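You operate a simulated robot arm through the tools that you are given. There is no shell and no other tool. Be economical: measure what you need, move in short steps, check, and stop when the job is done.

Carry out the task below with a simulated robot arm. There is one attempt and no reset: what you move stays moved.

JOB
Take the filter that says "clear" from the top of the camera bench and leave it on the gold reflector board.
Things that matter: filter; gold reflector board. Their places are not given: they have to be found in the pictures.

It is judged by the outcome, as a careful person would: the job done as asked, and still so three seconds after it is handed in. It fails if anything else is knocked over, pushed out of place, dropped, spilled or broken.

ROBOT AND FRAMES
A 7-joint arm with a two-finger parallel gripper, fixed in place. Base frame: the origin is at the foot of the arm, x ahead of it, y to its left, z up; the work surface is at about z = 0. Readings come in mm, degrees, newtons and seconds.
With the tool pointing down near the work surface it reaches from about 240 to 620 mm from the base axis. Its first joint turns from -66.0 to 66.0 degrees. Payload 2.6 kg.
The TCP is the grasp point between the finger pads, 30 mm short of the fingertips. In the tool frame z runs along the fingers and y along their closing line. Largest opening 94 mm; finger width 28, thickness 10; the body of the gripper, 50 by 96 mm, starts 55 mm behind the TCP.
Orientation is told as [roll, pitch, yaw] about the base's x, y, z axes, in that order, counted from this pose: with the fingers straight down and closing along the base's y, the tool's x points along the base's -x, its y along +y and its z along -z.

CONTROLS
- The arm moves only by the tool arm_command. Its argument "rows" is a list of rows, each a list of 3 entries, a list of its own where there are three numbers: the turn, a rotation vector about the base's x, y, z in units of 90 degrees (1.0 is 90 degrees), then the shift along the base's x, y, z in units of 250 mm (1.0 is 250 mm), then the finger opening in mm, from 0 to 94. In form: [[[rx, ry, rz], [dx, dy, dz], grip], ...]. A call has 1 to 8 rows; each row is the pose to reach, as a shift and turn from the pose commanded when the call began. A call with a number of a shift or a turn outside -1 to 1 is refused whole. Rows are played at 5 a second. More than 50 mm and 8.6 degrees between two rows, or a gripper value outside its range, and nothing of the call is played. A pose out of reach is approached as far as the arm can. The call stops where the force on the tool passes 40 N (or 10 N more than at its start, if that is more) or the arm is blocked; 0.2 s more then pass. Each finger travels about 72 mm/s and halts on what it meets, pressing with about 36 N; the grip force reading is that of the motor and also rises with nothing between the fingers. The clock runs only during rows and for 0.2 s after the last one: add rows that repeat a pose to give the fingers time. It gives the time, the measured TCP pose, the force on the tool (base axes), the opening and the grip force at its end, in the units of the frame above (readings bear some noise).
- Cameras (640 x 400 px; columns grow to the right, rows downward): "scene" is fixed at [22.4, 412.4, 549.5]; the picture's right is [-0.87, -0.49, 0.00], its down [-0.28, 0.50, -0.82] and it looks along [0.40, -0.72, -0.57] (base axes); focal length 325 px, centre (320, 200). "wrist" rides on the gripper at [-37, 0, -58] in the tool frame; the picture's right is [0.00, -1.00, 0.00], its down [0.97, 0.00, -0.24] and it looks along [0.24, 0.00, 0.97] (tool axes); focal length 218 px, centre (320, 200).
- capture(camera): a new picture of that camera. The clock stands still meanwhile.
- locate(camera, pixels): for up to 12 pixels [column, row] of the newest picture of that camera ("zoom" is the newest enlarged one), the place [x, y, z] in the base frame of the surface seen there, good to about 3 mm, but the place of the scene camera against the robot may be out by one fixed shift of up to 25 mm in any direction. The clock stands still meanwhile.
- zoom(camera, box): a new picture of the part [left, top, right, bottom] of that camera's present view, enlarged. The clock stands still meanwhile.
- finish_job(): hands the job in; it is judged then, once.

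Go step by step. Measure first, check grasps and placings, and put right what went wrong. The budget is 60 turns and 30 pictures, counting those below and the enlarged ones. Unless the task says otherwise, let go and move clear before handing in, and close with one line.

The tools are called after "Emit:" as a command line: name --argument value ..., lists and objects as JSON in quotes. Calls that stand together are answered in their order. arm_command: Moves the arm, as the interface text tells. Its arguments: {"type":"object","properties":{"rows":{"type":"array"}},"required":["rows"]} The other tools are called the same way: capture (camera) takes a picture; locate (camera, pixels) gives the place of the surface under pixels of a picture; zoom (camera, box) takes an enlarged picture of a part of a camera's view; finish_job () hands the job in.

At the start:

```text
time_s: 0.0
tcp_pos: [362.9, -167.6, 234.9]
ee_rot: [-0.1, 0.0, 0.1]
ft_force: [0.5, 0.6, 0.4]
finger_gap: 94.1
gripper_force: 0.0
```

scene: 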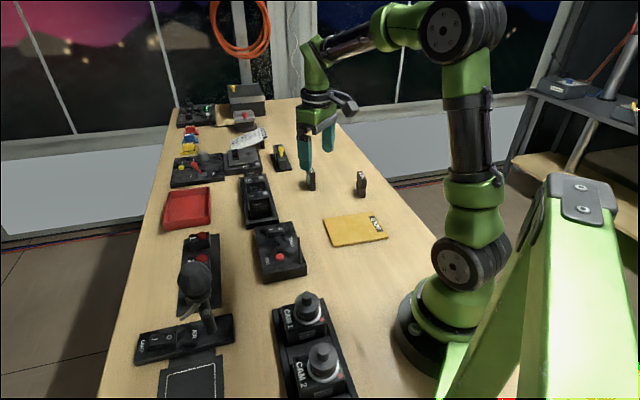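
wrist: 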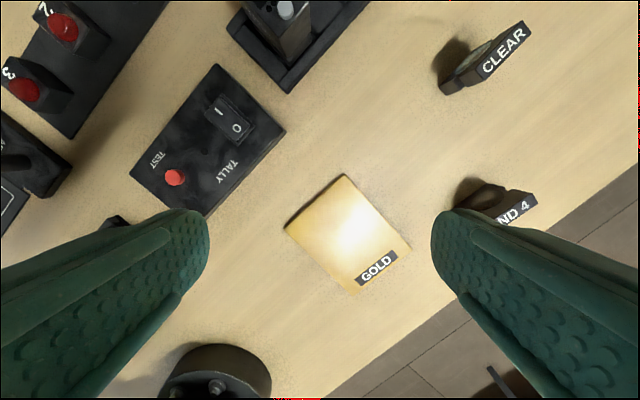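

The wrist picture shows the "CLEAR" filter standing near (490,60), "ND 4" near (500,205) and the gold board near (350,235). I'll measure them and take a closer look.

Emit:
locate --camera "wrist" --pixels '[[530, 25], [484, 78], [505, 50], [446, 92], [470, 70], [495, 35], [343, 176], [286, 222], [410, 250], [350, 292], [348, 235], [420, 110]]'

Emit:
zoom --camera "wrist" --box '[420, 0, 580, 100]'

Emit:
zoom --camera "scene" --box '[270, 140, 430, 240]'

```text
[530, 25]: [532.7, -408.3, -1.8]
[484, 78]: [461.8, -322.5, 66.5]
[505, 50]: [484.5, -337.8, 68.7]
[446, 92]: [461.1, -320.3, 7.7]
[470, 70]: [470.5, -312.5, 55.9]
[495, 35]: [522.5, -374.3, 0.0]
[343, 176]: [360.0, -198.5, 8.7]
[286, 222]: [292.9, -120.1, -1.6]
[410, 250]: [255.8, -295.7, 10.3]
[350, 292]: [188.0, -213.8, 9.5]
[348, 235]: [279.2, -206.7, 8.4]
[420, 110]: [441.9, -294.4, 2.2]
```

```text
4.00 times, centred on (500, 50) of wrist
```

zoom: 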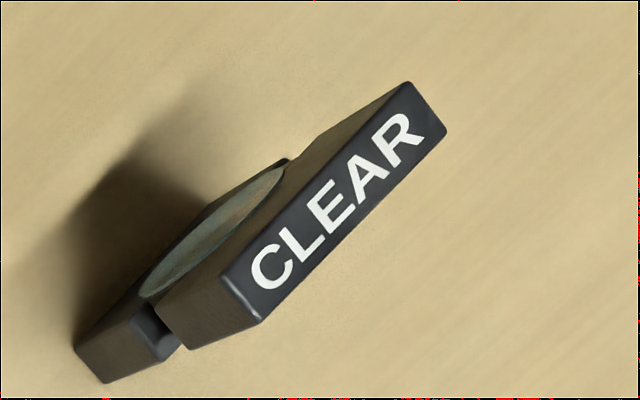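

```text
4.00 times, centred on (350, 190) of scene
```

zoom: 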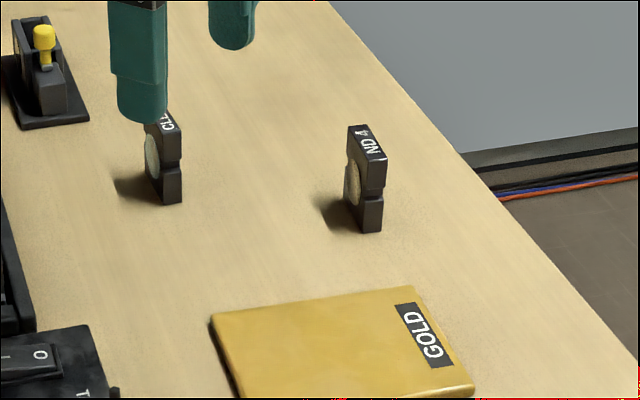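

The filter stands upright, about 67 mm tall, with the label on its top face. I'll measure the top face corners (just inside them), its sides and the ND 4 filter.

Emit:
locate --camera "wrist" --pixels '[[522, 22], [529, 33], [478, 70], [485, 78], [503, 51], [467, 82], [458, 90], [495, 205], [530, 198], [510, 215], [441, 87], [446, 94]]'

Emit:
locate --camera "zoom" --pixels '[[170, 125], [170, 197], [150, 150], [178, 130], [372, 140], [370, 225], [214, 320], [414, 290], [470, 390], [320, 350], [360, 130], [382, 158]]'

```text
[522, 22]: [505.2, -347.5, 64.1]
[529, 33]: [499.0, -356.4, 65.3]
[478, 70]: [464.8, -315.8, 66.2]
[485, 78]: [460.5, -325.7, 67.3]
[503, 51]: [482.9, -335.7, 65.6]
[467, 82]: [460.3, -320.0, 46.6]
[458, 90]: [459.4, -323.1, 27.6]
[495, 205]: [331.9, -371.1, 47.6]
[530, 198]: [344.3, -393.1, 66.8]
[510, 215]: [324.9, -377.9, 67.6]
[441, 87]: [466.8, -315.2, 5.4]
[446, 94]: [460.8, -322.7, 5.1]
```

```text
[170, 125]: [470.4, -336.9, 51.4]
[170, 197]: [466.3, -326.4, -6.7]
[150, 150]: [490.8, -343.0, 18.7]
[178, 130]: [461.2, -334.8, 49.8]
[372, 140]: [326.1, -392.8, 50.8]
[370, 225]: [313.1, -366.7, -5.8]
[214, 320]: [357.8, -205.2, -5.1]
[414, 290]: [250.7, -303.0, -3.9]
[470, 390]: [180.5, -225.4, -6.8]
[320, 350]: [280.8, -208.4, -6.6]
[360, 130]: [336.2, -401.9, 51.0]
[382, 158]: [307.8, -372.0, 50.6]
```

The CLEAR filter is centred near (482,-336), top at z≈66, about 50 mm long along -38° and about 11 mm thick. I'll move above it with the fingers turned by -38° so they close across its thickness, then look again.

Emit:
arm_command --rows '[[[0, 0, -0.07], [0.08, -0.112, 0], 94], [[0, 0, -0.14], [0.16, -0.225, 0], 94], [[0, 0, -0.211], [0.239, -0.337, 0], 94], [[0, 0, -0.281], [0.319, -0.449, 0], 94], [[0, 0, -0.352], [0.398, -0.562, 0], 94], [[0, 0, -0.422], [0.478, -0.674, 0], 94], [[0, 0, -0.422], [0.478, -0.674, -0.16], 94], [[0, 0, -0.422], [0.478, -0.674, -0.16], 94]]'

Emit:
capture --camera "wrist"

```text
time_s: 1.8
tcp_pos: [482.2, -335.1, 193.9]
ee_rot: [-0.1, -0.1, -38.0]
ft_force: [-0.9, 0.0, -0.3]
finger_gap: 94.1
gripper_force: 0.1
out of reach, approached as far as the arm can: row 6
```

```text
25 pictures are left
```

wrist: 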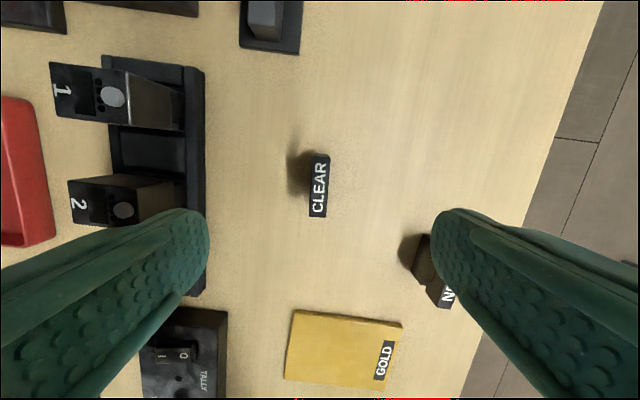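

The filter lies upright in the picture at (319,186), so the fingers line up with it. I'll zoom in and measure its top corners.

Emit:
zoom --camera "wrist" --box '[270, 145, 366, 225]'

Emit:
locate --camera "wrist" --pixels '[[313, 156], [327, 156], [312, 215], [324, 215], [319, 186], [311, 185], [308, 158], [306, 162]]'

```text
5.00 times, centred on (318, 185) of wrist
```

zoom: 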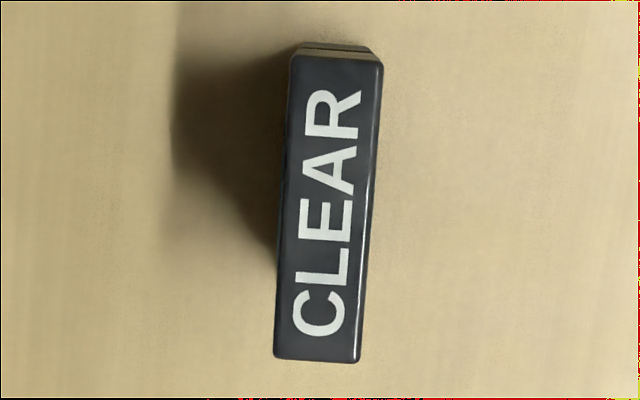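

```text
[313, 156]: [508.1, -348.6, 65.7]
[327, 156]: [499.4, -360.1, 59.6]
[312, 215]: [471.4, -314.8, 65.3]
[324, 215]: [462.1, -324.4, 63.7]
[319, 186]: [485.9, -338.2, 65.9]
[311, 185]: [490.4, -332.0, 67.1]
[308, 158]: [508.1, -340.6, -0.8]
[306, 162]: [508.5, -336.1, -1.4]
```

The filter's axis leans about 3.6° more, so yaw should be -41.6°, and its centre is near (485,-337). Before choosing a grip height, I'll look at its face from the scene camera.

Emit:
zoom --camera "scene" --box '[286, 150, 350, 200]'

```text
8.00 times, centred on (318, 175) of scene
```

zoom: 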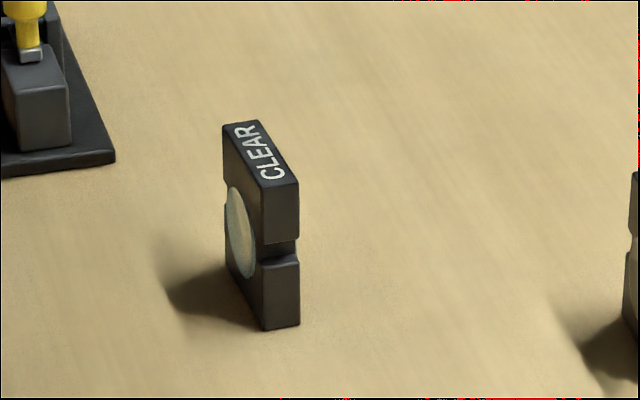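

The faces are flat, with the lens about flush at mid height and a plain bar across the top 20 mm. I'll turn 3.6°, centre and descend to TCP z≈56 with the fingers open.

Emit:
arm_command --rows '[[[0, 0, -0.04], [0.01, -0.006, 0], 94], [[0, 0, -0.04], [0.01, -0.006, -0.14], 94], [[0, 0, -0.04], [0.01, -0.006, -0.28], 94], [[0, 0, -0.04], [0.01, -0.006, -0.42], 94], [[0, 0, -0.04], [0.01, -0.006, -0.556], 94], [[0, 0, -0.04], [0.01, -0.006, -0.556], 94]]'

Emit:
capture --camera "wrist"

```text
time_s: 3.2
tcp_pos: [483.6, -336.6, 55.6]
ee_rot: [0.0, 0.0, -41.6]
ft_force: [-0.6, -0.2, 0.1]
finger_gap: 94.2
gripper_force: 0.0
```

```text
22 pictures are left
```

wrist: 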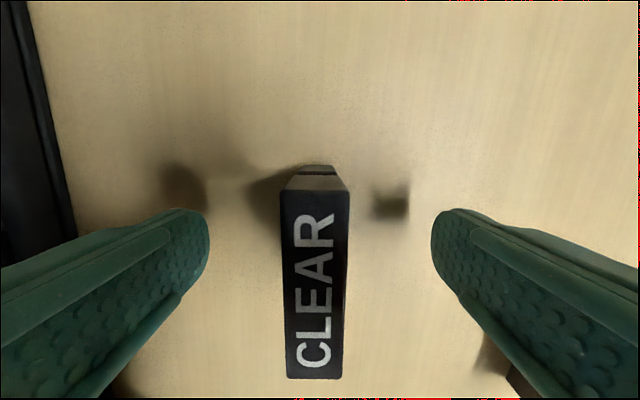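

The filter sits straight and about 1 mm left of centre (column 316, between the fingers at 320). I'll correct that and close in stages.

Emit:
arm_command --rows '[[[0, 0, 0], [0.003, 0.003, 0], 60], [[0, 0, 0], [0.003, 0.003, 0], 35], [[0, 0, 0], [0.003, 0.003, 0], 24], [[0, 0, 0], [0.003, 0.003, 0], 18], [[0, 0, 0], [0.003, 0.003, 0], 12], [[0, 0, 0], [0.003, 0.003, 0], 6], [[0, 0, 0], [0.003, 0.003, 0], 6], [[0, 0, 0], [0.003, 0.003, 0], 6]]'

Emit:
capture --camera "wrist"

```text
time_s: 5.0
tcp_pos: [483.6, -336.3, 56.8]
ee_rot: [0.0, 0.1, -41.5]
ft_force: [-0.5, 0.2, -0.6]
finger_gap: 19.4
gripper_force: 35.9
```

```text
21 pictures are left
```

wrist: 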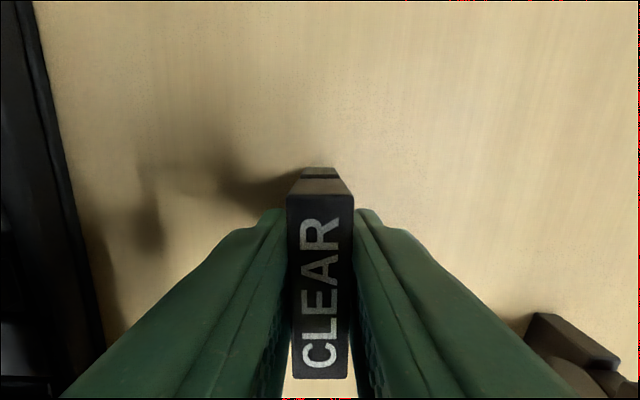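

The gap is 19.4 mm with 36 N, so the pads are holding the slightly proud lens and the filter is upright. I'll lift a little and check.

Emit:
arm_command --rows '[[[0, 0, 0], [0, 0, 0.04], 6], [[0, 0, 0], [0, 0, 0.1], 6], [[0, 0, 0], [0, 0, 0.16], 6], [[0, 0, 0], [0, 0, 0.16], 6]]'

Emit:
capture --camera "wrist"

Emit:
zoom --camera "scene" --box '[254, 100, 382, 200]'

```text
time_s: 6.0
tcp_pos: [483.2, -336.8, 97.6]
ee_rot: [-0.1, 0.0, -41.5]
ft_force: [-0.8, -0.3, -1.4]
finger_gap: 19.5
gripper_force: 36.2
```

```text
20 pictures are left
```

wrist: 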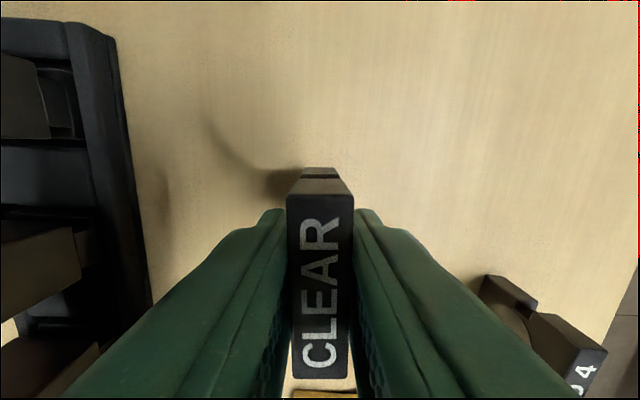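

```text
4.00 times, centred on (318, 150) of scene
```

zoom: 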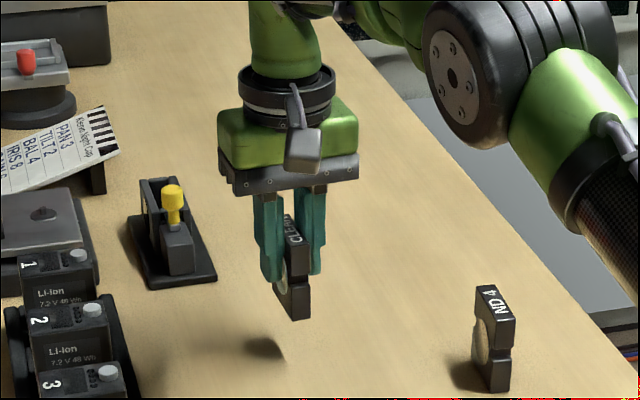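

The filter is held straight with no slip (gap 19.5, label unchanged in view), and its bottom is about 57 mm below the TCP. I'll raise it and carry it over the board centre near (274,-207).

Emit:
arm_command --rows '[[[0, 0, 0], [0, 0, 0.16], 6], [[0, 0, 0], [-0.1, 0.06, 0.3], 6], [[0, 0, 0], [-0.25, 0.155, 0.3], 6], [[0, 0, 0], [-0.4, 0.248, 0.3], 6], [[0, 0, 0], [-0.55, 0.34, 0.3], 6], [[0, 0, 0], [-0.7, 0.434, 0.3], 6], [[0, 0, 0], [-0.838, 0.519, 0.3], 6], [[0, 0, 0], [-0.838, 0.519, 0.3], 6]]'

Emit:
capture --camera "wrist"

Emit:
capture --camera "scene"

```text
time_s: 7.8
tcp_pos: [277.5, -207.4, 170.8]
ee_rot: [0.0, 0.0, -41.5]
ft_force: [0.5, -0.3, -0.5]
finger_gap: 19.5
gripper_force: 35.6
```

```text
18 pictures are left
```

wrist: 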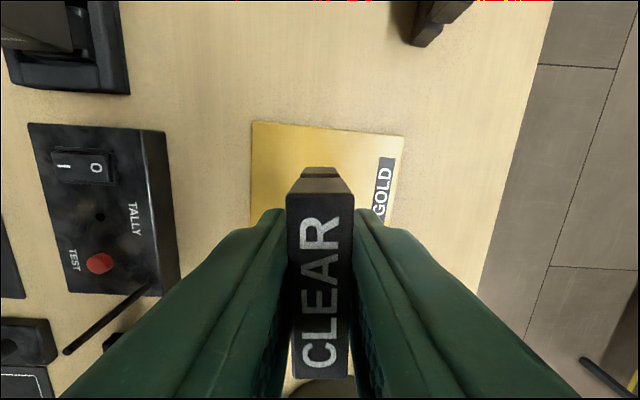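

```text
17 pictures are left
```

scene: 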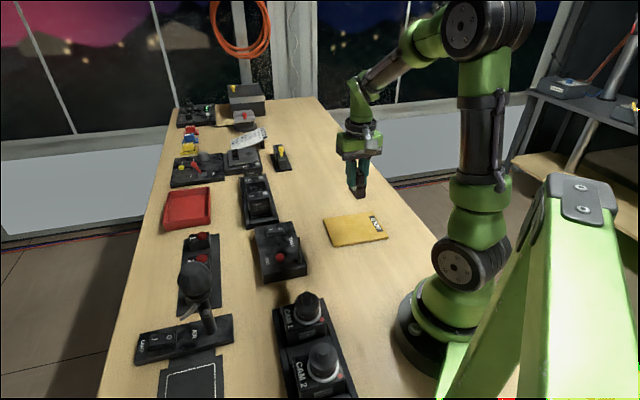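

I'm above the board, with its far corners at (255,124) and (402,137) in the wrist view. I'll measure the corners to confirm its centre and height.

Emit:
locate --camera "wrist" --pixels '[[258, 127], [399, 140], [320, 135], [258, 200], [388, 215], [150, 140], [95, 265], [270, 180]]'

Emit:
locate --camera "scene" --pixels '[[325, 221], [374, 213], [387, 237], [333, 246], [355, 230]]'

```text
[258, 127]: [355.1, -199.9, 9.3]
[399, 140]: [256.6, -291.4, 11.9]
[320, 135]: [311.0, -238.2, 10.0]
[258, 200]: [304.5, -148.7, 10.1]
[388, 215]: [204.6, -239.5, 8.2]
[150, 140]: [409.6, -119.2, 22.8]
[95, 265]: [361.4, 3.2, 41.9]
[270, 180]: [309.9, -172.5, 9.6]
```

```text
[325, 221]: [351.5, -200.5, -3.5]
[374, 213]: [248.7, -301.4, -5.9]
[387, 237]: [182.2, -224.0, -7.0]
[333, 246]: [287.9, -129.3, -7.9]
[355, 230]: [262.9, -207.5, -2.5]
```

The board top is at z≈9.5 with its centre near (273,-208), so contact should come at TCP z≈66. I'll lower to about 76 first, then go down in small steps.

Emit:
arm_command --rows '[[[0, 0, 0], [-0.012, 0, -0.12], 6], [[0, 0, 0], [-0.012, 0, -0.24], 6], [[0, 0, 0], [-0.012, 0, -0.34], 6], [[0, 0, 0], [-0.012, 0, -0.38], 6], [[0, 0, 0], [-0.012, 0, -0.38], 6]]'

Emit:
zoom --camera "scene" --box '[291, 160, 419, 260]'

```text
time_s: 9.0
tcp_pos: [274.7, -207.3, 73.9]
ee_rot: [-0.1, 0.0, -41.6]
ft_force: [-0.7, -0.2, 0.2]
finger_gap: 19.4
gripper_force: 35.9
```

```text
4.00 times, centred on (355, 210) of scene
```

zoom: 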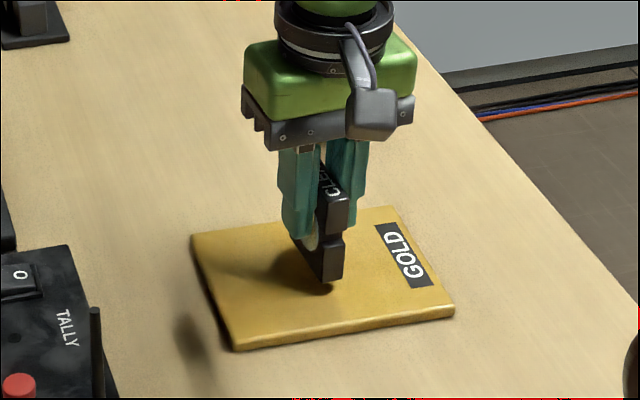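

The filter is upright just above the middle of the board, at TCP z≈74. I'll lower it slowly and watch the force.

Emit:
arm_command --rows '[[[0, 0, 0], [0, 0, -0.01], 6], [[0, 0, 0], [0, 0, -0.018], 6], [[0, 0, 0], [0, 0, -0.024], 6], [[0, 0, 0], [0, 0, -0.028], 6], [[0, 0, 0], [0, 0, -0.028], 6]]'

```text
time_s: 10.2
tcp_pos: [273.5, -208.2, 67.5]
ee_rot: [0.0, -0.1, -41.5]
ft_force: [0.3, 0.2, -0.3]
finger_gap: 19.4
gripper_force: 35.7
```

There's no contact force yet at z=67.5, so I'll go on in steps of about 1 mm.

Emit:
arm_command --rows '[[[0, 0, 0], [0, 0, -0.004], 6], [[0, 0, 0], [0, 0, -0.006], 6], [[0, 0, 0], [0, 0, -0.006], 6]]'

```text
time_s: 11.0
tcp_pos: [272.3, -206.9, 67.0]
ee_rot: [0.1, 0.0, -41.6]
ft_force: [-0.1, -0.6, -0.5]
finger_gap: 19.5
gripper_force: 35.6
```

Emit:
arm_command --rows '[[[0, 0, 0], [0, 0, -0.003], 6], [[0, 0, 0], [0, 0, -0.005], 6], [[0, 0, 0], [0, 0, -0.005], 6]]'

```text
time_s: 11.8
tcp_pos: [275.5, -207.6, 66.1]
ee_rot: [0.0, -0.1, -41.6]
ft_force: [-0.3, 0.7, 0.0]
finger_gap: 19.6
gripper_force: 35.8
```

Still no force shows at z≈66. I'll check the gap in the picture and take another 1 mm step.

Emit:
arm_command --rows '[[[0, 0, 0], [0, 0, -0.002], 6], [[0, 0, 0], [0, 0, -0.004], 6], [[0, 0, 0], [0, 0, -0.004], 6]]'

Emit:
zoom --camera "scene" --box '[339, 200, 387, 240]'

```text
time_s: 12.6
tcp_pos: [273.9, -208.2, 64.7]
ee_rot: [0.0, 0.1, -41.7]
ft_force: [0.3, -0.3, -1.2]
finger_gap: 19.2
gripper_force: 36.2
```

```text
10.00 times, centred on (363, 220) of scene
```

zoom: 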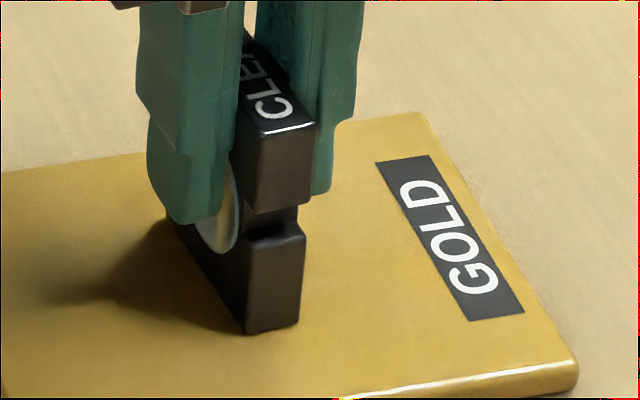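

The filter's foot now looks on or very near the board, at z≈64.7. I'll go down in 0.5 mm steps until the force shows.

Emit:
arm_command --rows '[[[0, 0, 0], [0, 0, -0.002], 6], [[0, 0, 0], [0, 0, -0.004], 6], [[0, 0, 0], [0, 0, -0.004], 6]]'

```text
time_s: 13.4
tcp_pos: [273.7, -207.1, 66.3]
ee_rot: [0.0, 0.0, -41.6]
ft_force: [-3.6, 1.8, 16.0]
finger_gap: 19.5
gripper_force: 36.0
```

A force of 16 N up means it has made contact. I'll ease back 0.5 mm and open slowly.

Emit:
arm_command --rows '[[[0, 0, 0], [0, 0, 0.002], 6], [[0, 0, 0], [0, 0, 0.002], 17], [[0, 0, 0], [0, 0, 0.002], 21], [[0, 0, 0], [0, 0, 0.002], 25], [[0, 0, 0], [0, 0, 0.002], 32], [[0, 0, 0], [0, 0, 0.002], 44], [[0, 0, 0], [0, 0, 0.002], 56], [[0, 0, 0], [0, 0, 0.002], 56]]'

Emit:
capture --camera "wrist"

```text
time_s: 15.2
tcp_pos: [273.9, -208.2, 65.0]
ee_rot: [0.0, 0.0, -41.7]
ft_force: [0.0, 0.8, -0.5]
finger_gap: 55.7
gripper_force: 0.1
```

```text
14 pictures are left
```

wrist: 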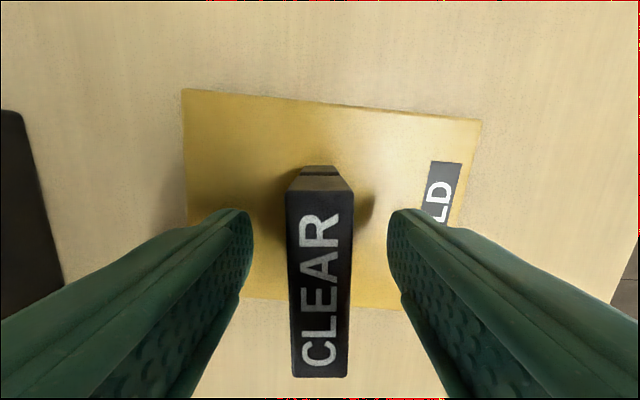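

The filter stands free and upright on the board. I'll raise the gripper straight up and check.

Emit:
arm_command --rows '[[[0, 0, 0], [0, 0, 0.06], 56], [[0, 0, 0], [0, 0, 0.16], 56], [[0, 0, 0], [0, 0, 0.3], 56], [[0, 0, 0], [0, 0, 0.45], 56], [[0, 0, 0], [0, 0, 0.6], 56], [[0, 0, 0], [0, 0, 0.6], 56]]'

Emit:
capture --camera "wrist"

Emit:
capture --camera "scene"

```text
time_s: 16.6
tcp_pos: [271.0, -208.3, 215.4]
ee_rot: [0.1, 0.0, -41.6]
ft_force: [0.2, 1.2, 0.9]
finger_gap: 55.9
gripper_force: 0.2
```

```text
13 pictures are left
```

wrist: 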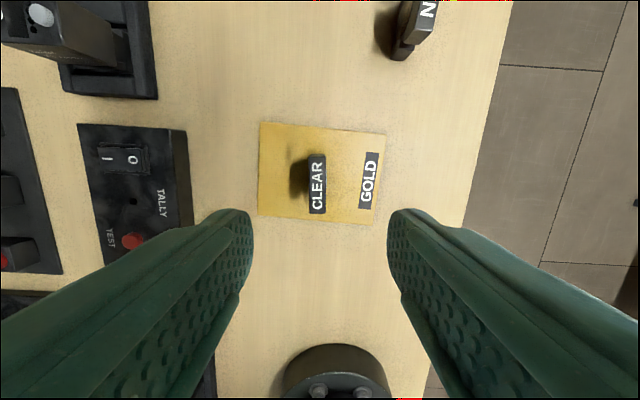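

```text
12 pictures are left
```

scene: 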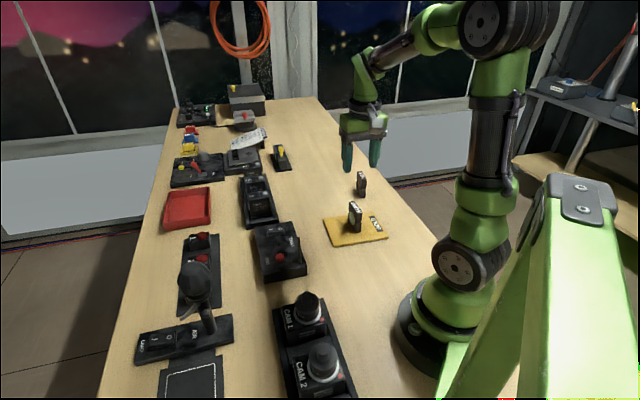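

Both pictures show the CLEAR filter standing in the middle of the gold board (wrist (317,185), scene (355,217)). Everything else is where it was and the gripper is clear, so I'm handing in.

Emit:
finish_job

```text
The job is handed in.
```

The "clear" filter now stands upright in the middle of the gold reflector board, the gripper is clear of it, and nothing else was moved.
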